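You operate a simulated robot arm through the tools that you are given. There is no shell and no other tool. Be economical: measure what you need, move in short steps, check, and stop when the job is done.

Carry out the task below with a simulated robot arm. There is one attempt and no reset: what you move stays moved.

TASK
Stand the small tin with the red knob beside the beige box. It goes on the side that lies toward x +0.0, y -1.0 (a direction in the base frame), with about 3 cm between them.
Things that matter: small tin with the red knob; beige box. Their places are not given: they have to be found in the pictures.

It is judged by the outcome, as a careful person would: the job done as asked, and still so three seconds after it is handed in. It fails if anything else is knocked over, pushed out of place, dropped, spilled or broken.

THE ROBOT
A 7-joint arm with a two-finger parallel gripper, fixed in place. Base frame: the origin is at the foot of the arm, x ahead of it, y to its left, z up; the work surface is at about z = 0.86. Lengths are in m, angles in degrees, forces in N, time in s.
With the tool pointing down near the work surface it reaches from about 0.3 to 0.7 m from the base axis. Its first joint turns from -66.0 to 66.0 degrees. Payload 1.57 kg.
Tool frame: the origin (TCP) lies between the finger pads and is the grasp point; the fingertips stand 0.03 m ahead of it; z points along the fingers, y is the line along which they close. The gripper opens to 0.11 m. The fingers are 0.024 m wide and 0.012 m thick; the gripper's body (0.048 by 0.112 m) begins 0.078 m behind the TCP.
Orientation is that of the tool frame in the base frame, as a unit quaternion [w, x, y, z]. With the fingers straight down and closing along the base's y, the tool's x points along the base's -x, its y along +y and its z along -z.

THE INTERFACE
- The arm moves only by the tool step_arm. Its argument "increments" is a list of rows, each an object of numbers (a shift or turn left out is 0, a gripper value left out holds the last): "wx", "wy", "wz": the turn, a rotation vector about the tool's x, y, z in degrees; "tx", "ty", "tz": the shift along the tool's x, y, z in m; "gripper": the opening, from 0 (shut) to 1 (fully open). In form: [{"wx": .., "wy": .., "wz": .., "tx": .., "ty": .., "tz": .., "gripper": ..}, ...]. A call has 1 to 20 rows; each row is the pose to reach, as a shift and turn from the pose commanded when the call began, along the tool's axes at that moment. A row lasts 0.2 s, in which the tool goes at most 0.05 m and 8.6 degrees; a call with a longer step from one row to the next is refused whole, and so is a gripper value outside its range. A pose out of reach is approached as far as the arm can. The call stops where the force on the tool passes 40 N (or 10 N more than at its start, if that is more) or the arm is blocked; 0.2 s more then pass. The fingers move at their own pace (about 0.108 m/s each) and stop on an object; they squeeze with about 23 N. The grip force told is the motor's: it shows also when the fingers shut on nothing. Time passes only in rows, and 0.2 s behind the last, so rows that repeat a pose let the fingers close. It gives the time, the measured TCP pose, the force on the tool (base axes), the opening and the grip force at its end, in the units of the frame above (readings bear some noise).
- Cameras (640 x 400 px; columns grow to the right, rows downward): "scene" is fixed at [0.149, -0.3782, 1.4123]; the picture's right is [0.90, -0.43, 0.00], its down [-0.21, -0.45, -0.87] and it looks along [0.37, 0.78, -0.49] (base axes); focal length 323 px, centre (320, 200). "wrist" rides on the gripper at [-0.036, 0, -0.08] in the tool frame; the picture's right is [0.00, -1.00, 0.00], its down [0.97, 0.00, -0.24] and it looks along [0.24, 0.00, 0.97] (tool axes); focal length 218 px, centre (320, 200).
- capture(camera): a new picture of that camera. No time passes.
- locate(camera, pixels): for up to 12 pixels [column, row] of the newest picture of that camera ("zoom" is the newest enlarged one), the place [x, y, z] in the base frame of the surface seen there, good to about 0.002 m. No time passes.
- enlarge(camera, box): a new picture of the part [left, top, right, bottom] of that camera's present view, enlarged. No time passes.
- finish_job(): hands the job in; it is judged then, once.

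Work in short steps. Measure before you move; look again where a grasp or a placing could have gone wrong, and mend it. You have 60 turns and 16 pictures in all, the two below and enlarged ones among them. Open the gripper and draw the arm clear of the work before you hand the job in, unless the task says otherwise; then end with one line.

The tools are called after "Emit:" as a command line: name --argument value ..., lists and objects as JSON in quotes. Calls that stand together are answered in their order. step_arm: Moves the arm, as the interface text tells. Its arguments: {"type":"object","properties":{"increments":{"type":"array","items":{"type":"object","properties":{"wx":{"type":"number"},"wy":{"type":"number"},"wz":{"type":"number"},"tx":{"type":"number"},"ty":{"type":"number"},"tz":{"type":"number"},"gripper":{"type":"number"}}}}},"required":["increments"]} The other tools are called the same way: capture (camera) takes a picture; locate (camera, pixels) gives the place of the surface under pixels of a picture; enlarge (camera, box) takes an enlarged picture of a part of a camera's view; finish_job () hands the job in.

At the start:

```text
time: 0.0
ee_pos: [0.3063, 0.1378, 1.0627]
tcp_rot: [0.0, 0.0, 1.0, 0.0]
wrist_force: [0.2, 0.2, -0.1]
opening: 0.11
finger_force: 0.0
```

scene: 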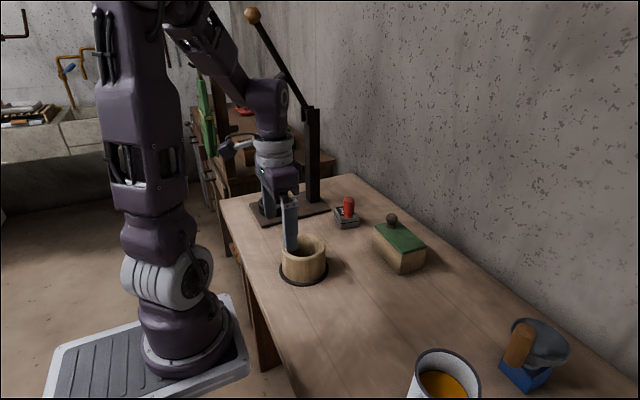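
wrist: 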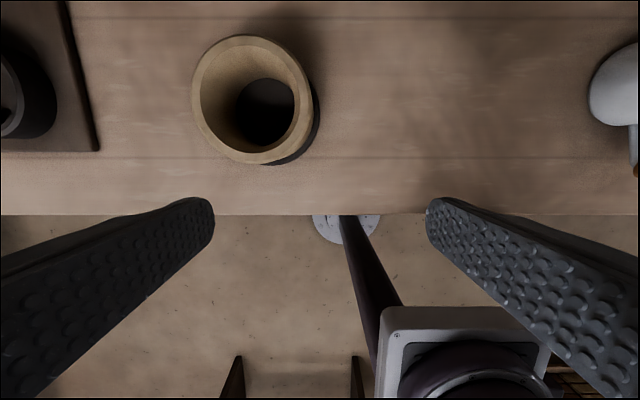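

The scene shows a small item with a red knob near (347,212) and a box with a green top near (400,247). I'll enlarge that area to identify them.

Emit:
enlarge --camera "scene" --box '[300, 180, 460, 280]'

Emit:
enlarge --camera "scene" --box '[380, 280, 620, 400]'

```text
4.00 times, centred on (380, 230) of scene
```

zoom: 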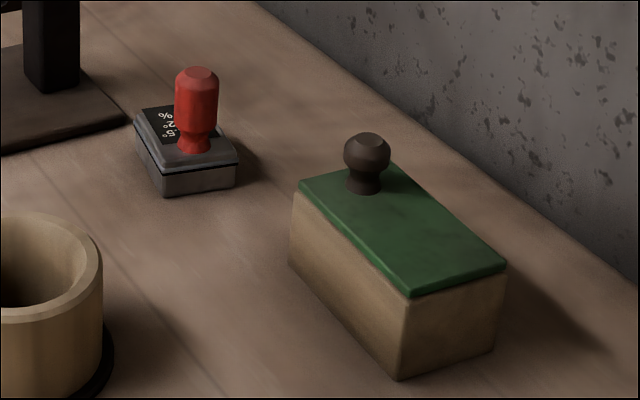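

```text
2.67 times, centred on (500, 340) of scene
```

zoom: 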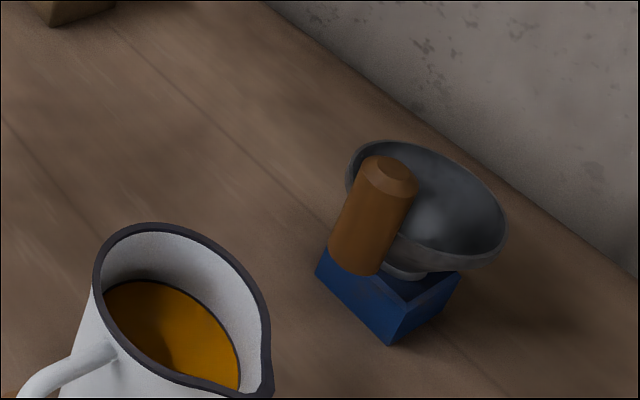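

Tin = grey square base with red knob; box = beige body with green lid. Locating their corners.

Emit:
locate --camera "scene" --pixels '[[349.5, 198.5], [334.5, 211.5], [341.5, 223], [358.5, 220.5], [341.5, 227.8], [357.5, 226], [375.5, 226], [402.5, 252], [425.5, 247], [397.5, 222.5], [400.5, 273.5], [422.5, 266.5]]'

Emit:
locate --camera "scene" --pixels '[[373.5, 246], [349.5, 206], [349, 215], [391, 215], [388, 219], [395, 218], [530, 330], [540, 385], [445, 360], [470, 375], [410, 290], [450, 300]]'

```text
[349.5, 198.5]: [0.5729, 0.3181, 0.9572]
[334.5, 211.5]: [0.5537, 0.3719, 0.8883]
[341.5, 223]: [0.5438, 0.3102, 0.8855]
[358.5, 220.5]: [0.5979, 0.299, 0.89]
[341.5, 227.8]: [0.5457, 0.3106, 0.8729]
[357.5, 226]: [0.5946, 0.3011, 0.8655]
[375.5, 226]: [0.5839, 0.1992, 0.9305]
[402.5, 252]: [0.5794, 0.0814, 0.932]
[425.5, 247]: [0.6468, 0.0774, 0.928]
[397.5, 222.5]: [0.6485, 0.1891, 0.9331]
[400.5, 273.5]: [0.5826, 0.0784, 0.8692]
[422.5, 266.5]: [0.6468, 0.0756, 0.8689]
```

```text
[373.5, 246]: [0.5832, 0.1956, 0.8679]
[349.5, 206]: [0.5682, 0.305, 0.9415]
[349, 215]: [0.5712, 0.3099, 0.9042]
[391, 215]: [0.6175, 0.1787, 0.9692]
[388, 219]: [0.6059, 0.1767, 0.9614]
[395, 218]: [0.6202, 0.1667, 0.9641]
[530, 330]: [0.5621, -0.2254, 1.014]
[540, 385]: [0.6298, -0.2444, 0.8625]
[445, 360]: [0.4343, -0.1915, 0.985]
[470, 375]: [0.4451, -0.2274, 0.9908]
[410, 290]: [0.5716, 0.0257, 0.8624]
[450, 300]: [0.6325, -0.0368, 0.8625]
```

Box spans about x 0.58–0.65, y 0.077–0.20; the tin is near (0.575, 0.335). I check the press's position (obstacle) before approaching.

Emit:
locate --camera "scene" --pixels '[[313, 195], [313, 120], [320, 150], [308, 112], [290, 75], [252, 15], [329, 210], [307, 150], [270, 40], [265, 222]]'

Emit:
step_arm --increments '[{"tz": -0.04}, {"tz": -0.08}, {"tz": -0.08, "tx": -0.04}, {"tz": -0.08, "tx": -0.08, "ty": 0.02}, {"tz": -0.08, "tx": -0.12, "ty": 0.04}, {"tz": -0.08, "tx": -0.16, "ty": 0.06}, {"tz": -0.08, "tx": -0.19, "ty": 0.08}, {"tz": -0.08, "tx": -0.2, "ty": 0.1}]'

```text
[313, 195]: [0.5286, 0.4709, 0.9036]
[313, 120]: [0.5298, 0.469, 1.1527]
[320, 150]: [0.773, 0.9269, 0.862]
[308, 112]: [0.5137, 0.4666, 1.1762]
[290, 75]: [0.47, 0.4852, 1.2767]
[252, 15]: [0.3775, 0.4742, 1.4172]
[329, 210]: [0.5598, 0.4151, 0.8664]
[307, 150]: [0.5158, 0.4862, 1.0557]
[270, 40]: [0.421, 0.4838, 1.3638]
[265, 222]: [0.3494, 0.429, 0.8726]
```

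```text
time: 1.8
ee_pos: [0.5072, 0.2377, 1.1426]
tcp_rot: [0.0, 0.0, 1.0, 0.0]
wrist_force: [1.4, -0.3, -0.1]
opening: 0.1098
finger_force: 0.1
```

The press stays at y > 0.41 (post 0.47), which is clear. I take a wrist view from above.

Emit:
capture --camera "wrist"

```text
11 pictures are left
```

wrist: 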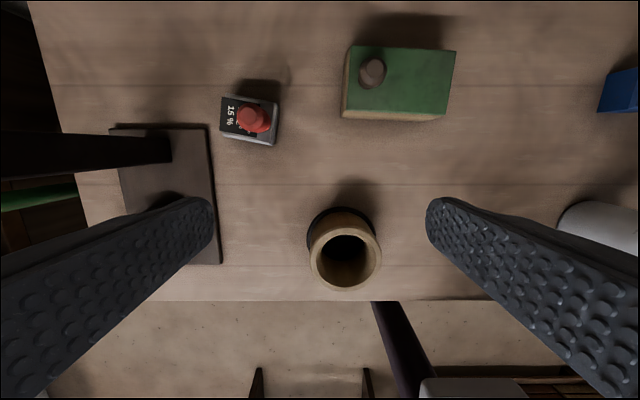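

Emit:
enlarge --camera "wrist" --box '[210, 75, 290, 155]'

Emit:
locate --camera "wrist" --pixels '[[353, 48], [453, 53], [445, 113], [344, 107]]'

```text
5.00 times, centred on (250, 115) of wrist
```

zoom: 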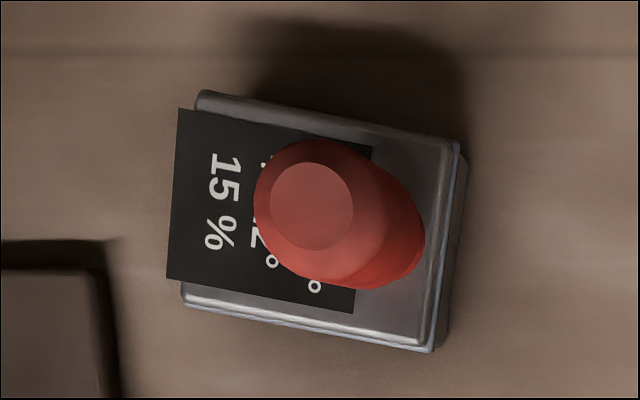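

```text
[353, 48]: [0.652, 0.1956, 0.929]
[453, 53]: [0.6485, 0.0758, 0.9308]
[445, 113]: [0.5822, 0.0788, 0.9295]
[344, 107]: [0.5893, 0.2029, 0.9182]
```

Emit:
locate --camera "zoom" --pixels '[[203, 95], [450, 145], [432, 340], [187, 298], [312, 205], [182, 115], [170, 276], [405, 270], [240, 110], [400, 335], [445, 240]]'

```text
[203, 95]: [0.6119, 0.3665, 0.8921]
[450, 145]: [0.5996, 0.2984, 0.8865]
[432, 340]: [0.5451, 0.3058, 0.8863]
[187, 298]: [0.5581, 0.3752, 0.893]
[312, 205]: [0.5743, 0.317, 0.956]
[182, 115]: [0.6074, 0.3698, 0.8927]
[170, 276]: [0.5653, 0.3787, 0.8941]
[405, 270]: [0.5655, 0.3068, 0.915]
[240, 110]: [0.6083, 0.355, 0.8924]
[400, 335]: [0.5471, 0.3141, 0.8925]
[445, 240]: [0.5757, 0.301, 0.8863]
```

Tin body: centre (0.579, 0.337), 0.055 × 0.069, yawed about −9.5°; box yaw about −2°. I'll grasp the tin across its short side: first turn by −80.5° and hover above it.

Emit:
step_arm --increments '[{"wz": -8.05, "tx": -0.0071, "ty": 0.0095}, {"wz": -16.1, "tx": -0.0142, "ty": 0.019}, {"wz": -24.15, "tx": -0.0213, "ty": 0.0285}, {"wz": -32.2, "tx": -0.0284, "ty": 0.038}, {"wz": -40.25, "tx": -0.0355, "ty": 0.0475}, {"wz": -48.3, "tx": -0.0426, "ty": 0.057}, {"wz": -56.35, "tx": -0.0497, "ty": 0.0665}, {"wz": -64.4, "tx": -0.0568, "ty": 0.076}, {"wz": -72.45, "tx": -0.0639, "ty": 0.0855}, {"wz": -80.5, "tx": -0.071, "ty": 0.095}, {"wz": -80.5, "tx": -0.071, "ty": 0.095}]'

Emit:
capture --camera "wrist"

```text
time: 4.2
ee_pos: [0.5414, 0.3142, 1.1373]
tcp_rot: [0.004, -0.645, 0.764, -0.002]
wrist_force: [0.0, -0.4, -0.5]
opening: 0.11
finger_force: 0.2
out of reach, approached as far as the arm can: row 7, 8, 9, 10, 11
```

```text
9 pictures are left
```

wrist: 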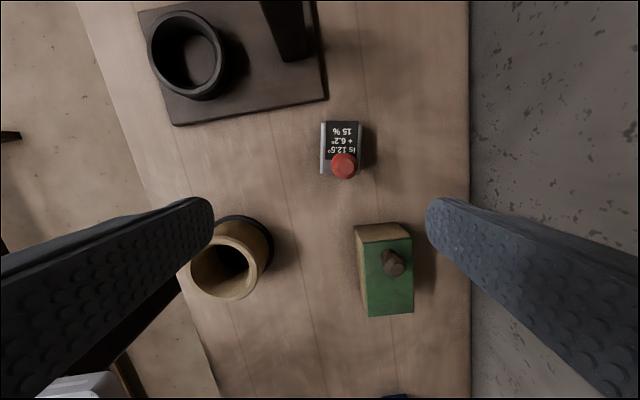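

At this height the target is out of reach; lower it gets reachable. I descend 0.10 m (tips stay above the knob) and read the pose.

Emit:
step_arm --increments '[{"tz": 0.025}, {"tz": 0.05}, {"tz": 0.075}, {"tz": 0.1}, {"tz": 0.1}]'

```text
time: 5.4
ee_pos: [0.5412, 0.3131, 1.0365]
tcp_rot: [0.0, -0.646, 0.763, 0.0]
wrist_force: [-0.1, -0.2, 0.3]
opening: 0.1102
finger_force: 0.0
```

Emit:
step_arm --increments '[{"tx": -0.008, "ty": -0.011, "tz": 0.01}, {"tx": -0.016, "ty": -0.022, "tz": 0.02}, {"tx": -0.0248, "ty": -0.0334, "tz": 0.026}, {"tx": -0.0248, "ty": -0.0334, "tz": 0.026}]'

Emit:
capture --camera "wrist"

```text
time: 6.4
ee_pos: [0.5784, 0.3323, 1.0111]
tcp_rot: [0.0, -0.646, 0.764, 0.0]
wrist_force: [-0.1, 0.1, -0.4]
opening: 0.1099
finger_force: 0.1
```

```text
8 pictures are left
```

wrist: 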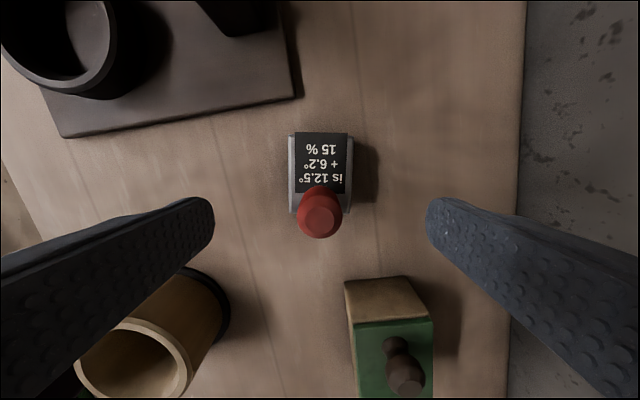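

Aligned and centred over the tin. Descend to z≈0.900, then close.

Emit:
step_arm --increments '[{"tz": 0.03}, {"tz": 0.06}, {"tz": 0.085}, {"tz": 0.1}, {"tz": 0.111}, {"tz": 0.111}]'

Emit:
step_arm --increments '[{"gripper": 0.4}, {"gripper": 0.4}, {"gripper": 0.4}, {"gripper": 0.4}]'

```text
time: 7.8
ee_pos: [0.5773, 0.3304, 0.9006]
tcp_rot: [0.0, -0.647, 0.763, 0.0]
wrist_force: [-0.4, 0.0, -0.6]
opening: 0.1099
finger_force: 0.1
```

```text
time: 8.8
ee_pos: [0.5786, 0.332, 0.9021]
tcp_rot: [-0.001, -0.646, 0.763, 0.0]
wrist_force: [-0.3, -0.4, 0.2]
opening: 0.0575
finger_force: 22.9
```

Gripped (0.0575 m, 23 N). Lift straight, then up and inward to stay in reach.

Emit:
step_arm --increments '[{"tz": -0.02}, {"tz": -0.05}, {"tz": -0.08}, {"tz": -0.11, "tx": 0.02, "ty": 0.006}, {"tz": -0.14, "tx": 0.045, "ty": 0.013}, {"tz": -0.15, "tx": 0.064, "ty": 0.0197}, {"tz": -0.15, "tx": 0.064, "ty": 0.0197}]'

Emit:
capture --camera "wrist"

```text
time: 10.4
ee_pos: [0.5492, 0.2726, 1.0503]
tcp_rot: [0.0, -0.646, 0.763, 0.0]
wrist_force: [-0.2, -0.7, -2.0]
opening: 0.0575
finger_force: 22.3
```

```text
7 pictures are left
```

wrist: 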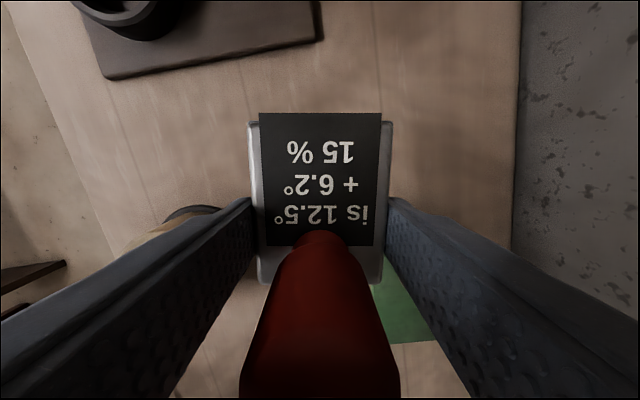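

Tin held level and square. Tin bottom ≈1.01, above the box's knob (0.97). Traverse to above the target, turning −7.5° to square it with the box.

Emit:
step_arm --increments '[{"tx": 0.0314, "ty": -0.01375, "wz": -0.9}, {"tx": 0.0628, "ty": -0.0275, "wz": -1.9}, {"tx": 0.0942, "ty": -0.04125, "wz": -2.8}, {"tx": 0.1256, "ty": -0.055, "wz": -3.7}, {"tx": 0.157, "ty": -0.06875, "wz": -4.7}, {"tx": 0.1884, "ty": -0.0825, "wz": -5.6}, {"tx": 0.2198, "ty": -0.09625, "wz": -6.6}, {"tx": 0.2513, "ty": -0.11, "wz": -7.5}, {"tx": 0.2513, "ty": -0.11, "wz": -7.5}]'

Emit:
capture --camera "wrist"

```text
time: 12.4
ee_pos: [0.6151, 0.0055, 1.0518]
tcp_rot: [0.0, -0.695, 0.719, -0.001]
wrist_force: [-0.9, 0.0, -2.3]
opening: 0.0575
finger_force: 22.6
```

```text
6 pictures are left
```

wrist: 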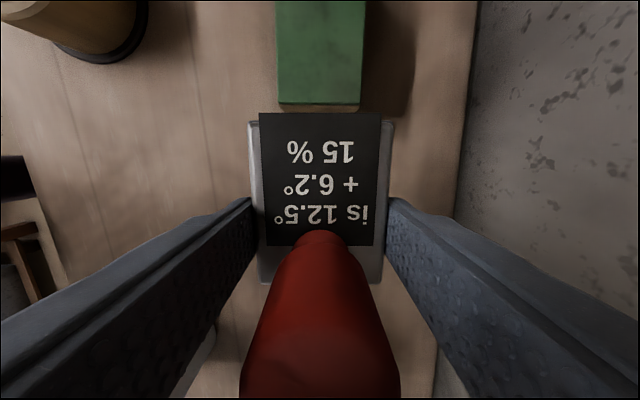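

Square to the box. Measuring tin's and box's facing edges, then lower to 2 cm above the surface.

Emit:
locate --camera "wrist" --pixels '[[252, 124], [389, 124], [320, 116], [280, 100], [356, 101], [318, 107], [262, 278], [378, 278]]'

Emit:
step_arm --increments '[{"tz": 0.03}, {"tz": 0.06}, {"tz": 0.09}, {"tz": 0.115}, {"tz": 0.13}, {"tz": 0.13}]'

Emit:
capture --camera "wrist"

```text
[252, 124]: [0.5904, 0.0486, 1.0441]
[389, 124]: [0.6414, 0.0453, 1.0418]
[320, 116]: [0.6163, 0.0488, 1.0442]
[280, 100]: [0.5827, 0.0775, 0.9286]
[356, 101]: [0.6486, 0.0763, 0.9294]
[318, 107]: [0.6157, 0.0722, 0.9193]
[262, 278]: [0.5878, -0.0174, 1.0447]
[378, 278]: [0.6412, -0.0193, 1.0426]
```

```text
time: 13.8
ee_pos: [0.6154, 0.0056, 0.9203]
tcp_rot: [-0.001, -0.695, 0.719, 0.0]
wrist_force: [0.5, 0.7, -1.8]
opening: 0.0574
finger_force: 22.6
```

```text
5 pictures are left
```

wrist: 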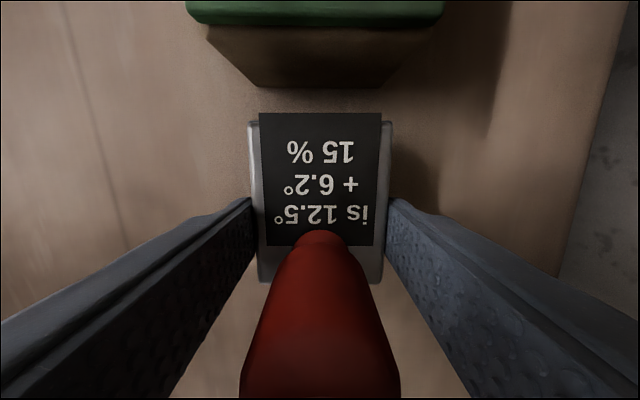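

Emit:
locate --camera "wrist" --pixels '[[320, 22], [320, 40], [320, 60], [320, 80], [252, 125], [389, 125], [320, 116], [260, 50], [380, 50]]'

```text
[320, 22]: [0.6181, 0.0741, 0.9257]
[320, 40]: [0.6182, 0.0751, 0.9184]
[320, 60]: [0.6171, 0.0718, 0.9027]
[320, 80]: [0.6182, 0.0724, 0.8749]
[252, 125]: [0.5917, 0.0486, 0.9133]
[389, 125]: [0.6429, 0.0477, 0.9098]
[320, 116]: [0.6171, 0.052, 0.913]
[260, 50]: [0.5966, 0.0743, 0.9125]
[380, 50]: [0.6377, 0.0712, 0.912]
```

Box face ≈0.074, tin edge ≈0.048: gap 2.6 cm. I shift 4–5 mm further away, then set down.

Emit:
step_arm --increments '[{"tx": 0.0045}, {"tx": 0.0045, "tz": 0.006}, {"tx": 0.0045, "tz": 0.012}, {"tx": 0.0045, "tz": 0.016}, {"tx": 0.0045, "tz": 0.018}, {"tx": 0.0045, "tz": 0.018}]'

```text
time: 15.2
ee_pos: [0.6144, 0.0014, 0.9024]
tcp_rot: [0.0, -0.695, 0.719, 0.0]
wrist_force: [0.6, -0.2, -1.3]
opening: 0.0574
finger_force: 22.8
```

The tin's weight is still carried; I lower in 0.5 mm steps.

Emit:
step_arm --increments '[{"tz": 0.0005}, {"tz": 0.001}, {"tz": 0.0015}, {"tz": 0.0015}]'

```text
time: 16.2
ee_pos: [0.6154, 0.0017, 0.9006]
tcp_rot: [0.0, -0.695, 0.719, 0.0]
wrist_force: [-0.5, 0.3, -1.2]
opening: 0.0573
finger_force: 23.1
```

Emit:
step_arm --increments '[{"tz": 0.0005}, {"tz": 0.001}, {"tz": 0.001}]'

Emit:
enlarge --camera "scene" --box '[370, 220, 490, 320]'

```text
time: 17.0
ee_pos: [0.6158, 0.0013, 0.9025]
tcp_rot: [0.001, -0.695, 0.719, -0.001]
wrist_force: [-2.9, 0.4, 12.0]
opening: 0.0576
finger_force: 23.4
```

```text
4.00 times, centred on (430, 270) of scene
```

zoom: 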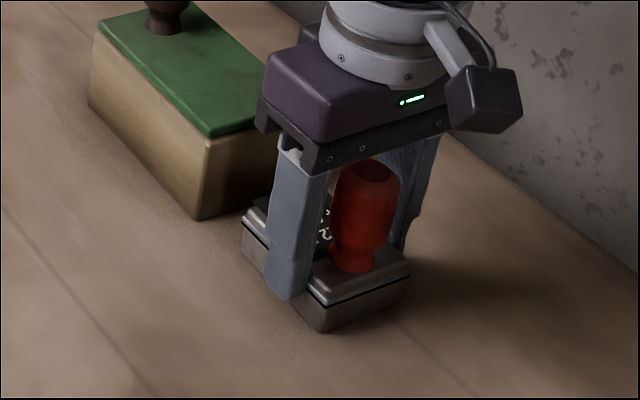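

Contact: force is now +12 N upward, and the tin stands on the table. Back off slightly, open gently, and retreat up.

Emit:
step_arm --increments '[{"tz": -0.0008, "gripper": 0.52}, {"tz": -0.0008, "gripper": 0.65}, {"tz": -0.0008, "gripper": 0.85}, {"tz": -0.0008, "gripper": 0.85}, {"tz": -0.0008, "gripper": 0.85}]'

Emit:
step_arm --increments '[{"tz": -0.02}, {"tz": -0.05}, {"tz": -0.09}, {"tz": -0.13}, {"tz": -0.17}, {"tz": -0.2}, {"tz": -0.2}]'

Emit:
capture --camera "wrist"

Emit:
capture --camera "scene"

```text
time: 18.2
ee_pos: [0.6157, 0.0022, 0.9005]
tcp_rot: [0.0, -0.695, 0.719, 0.0]
wrist_force: [0.7, -0.2, 0.4]
opening: 0.0934
finger_force: 0.0
```

```text
time: 19.8
ee_pos: [0.6131, 0.0019, 1.1022]
tcp_rot: [0.0, -0.695, 0.719, 0.0]
wrist_force: [0.5, 0.6, -0.3]
opening: 0.0934
finger_force: 0.0
```

```text
3 pictures are left
```

wrist: 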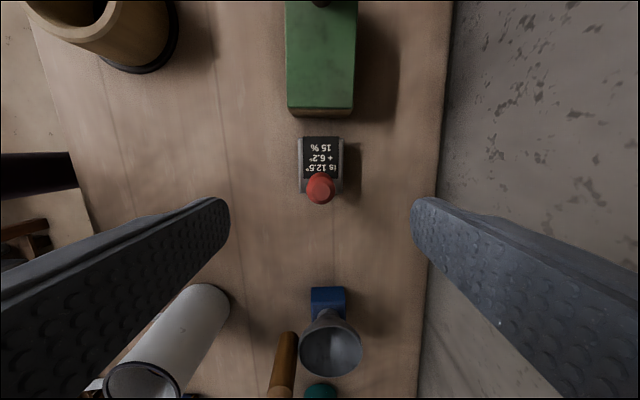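

```text
2 pictures are left
```

scene: 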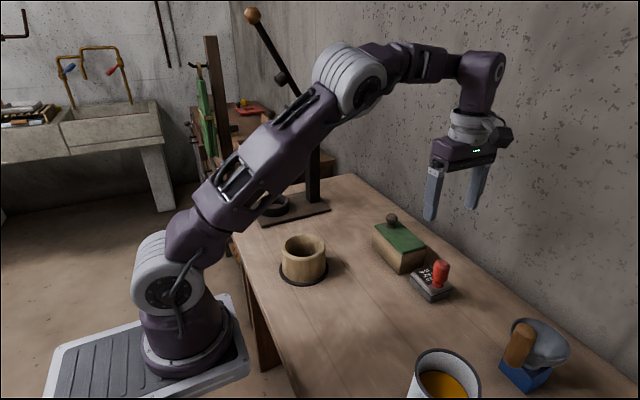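

Emit:
locate --camera "wrist" --pixels '[[300, 139], [341, 139], [320, 138], [289, 108], [353, 108], [320, 113], [302, 191], [340, 190]]'

```text
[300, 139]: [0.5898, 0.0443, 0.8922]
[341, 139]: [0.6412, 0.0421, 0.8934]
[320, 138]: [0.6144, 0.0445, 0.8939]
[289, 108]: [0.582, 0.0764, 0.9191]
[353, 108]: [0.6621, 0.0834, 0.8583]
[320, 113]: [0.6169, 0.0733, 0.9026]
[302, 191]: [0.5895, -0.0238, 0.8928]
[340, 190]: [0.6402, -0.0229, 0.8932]
```

The gap is about 3 cm (tin edge 0.044, box face 0.074), the tin is upright and centred on the box, and the arm is clear.

Emit:
finish_job

```text
The job is handed in.
```

The tin with the red knob now stands upright on the −y side of the beige box, about 3 cm from it. The gripper is open and the arm is clear, and nothing else appears to have moved.
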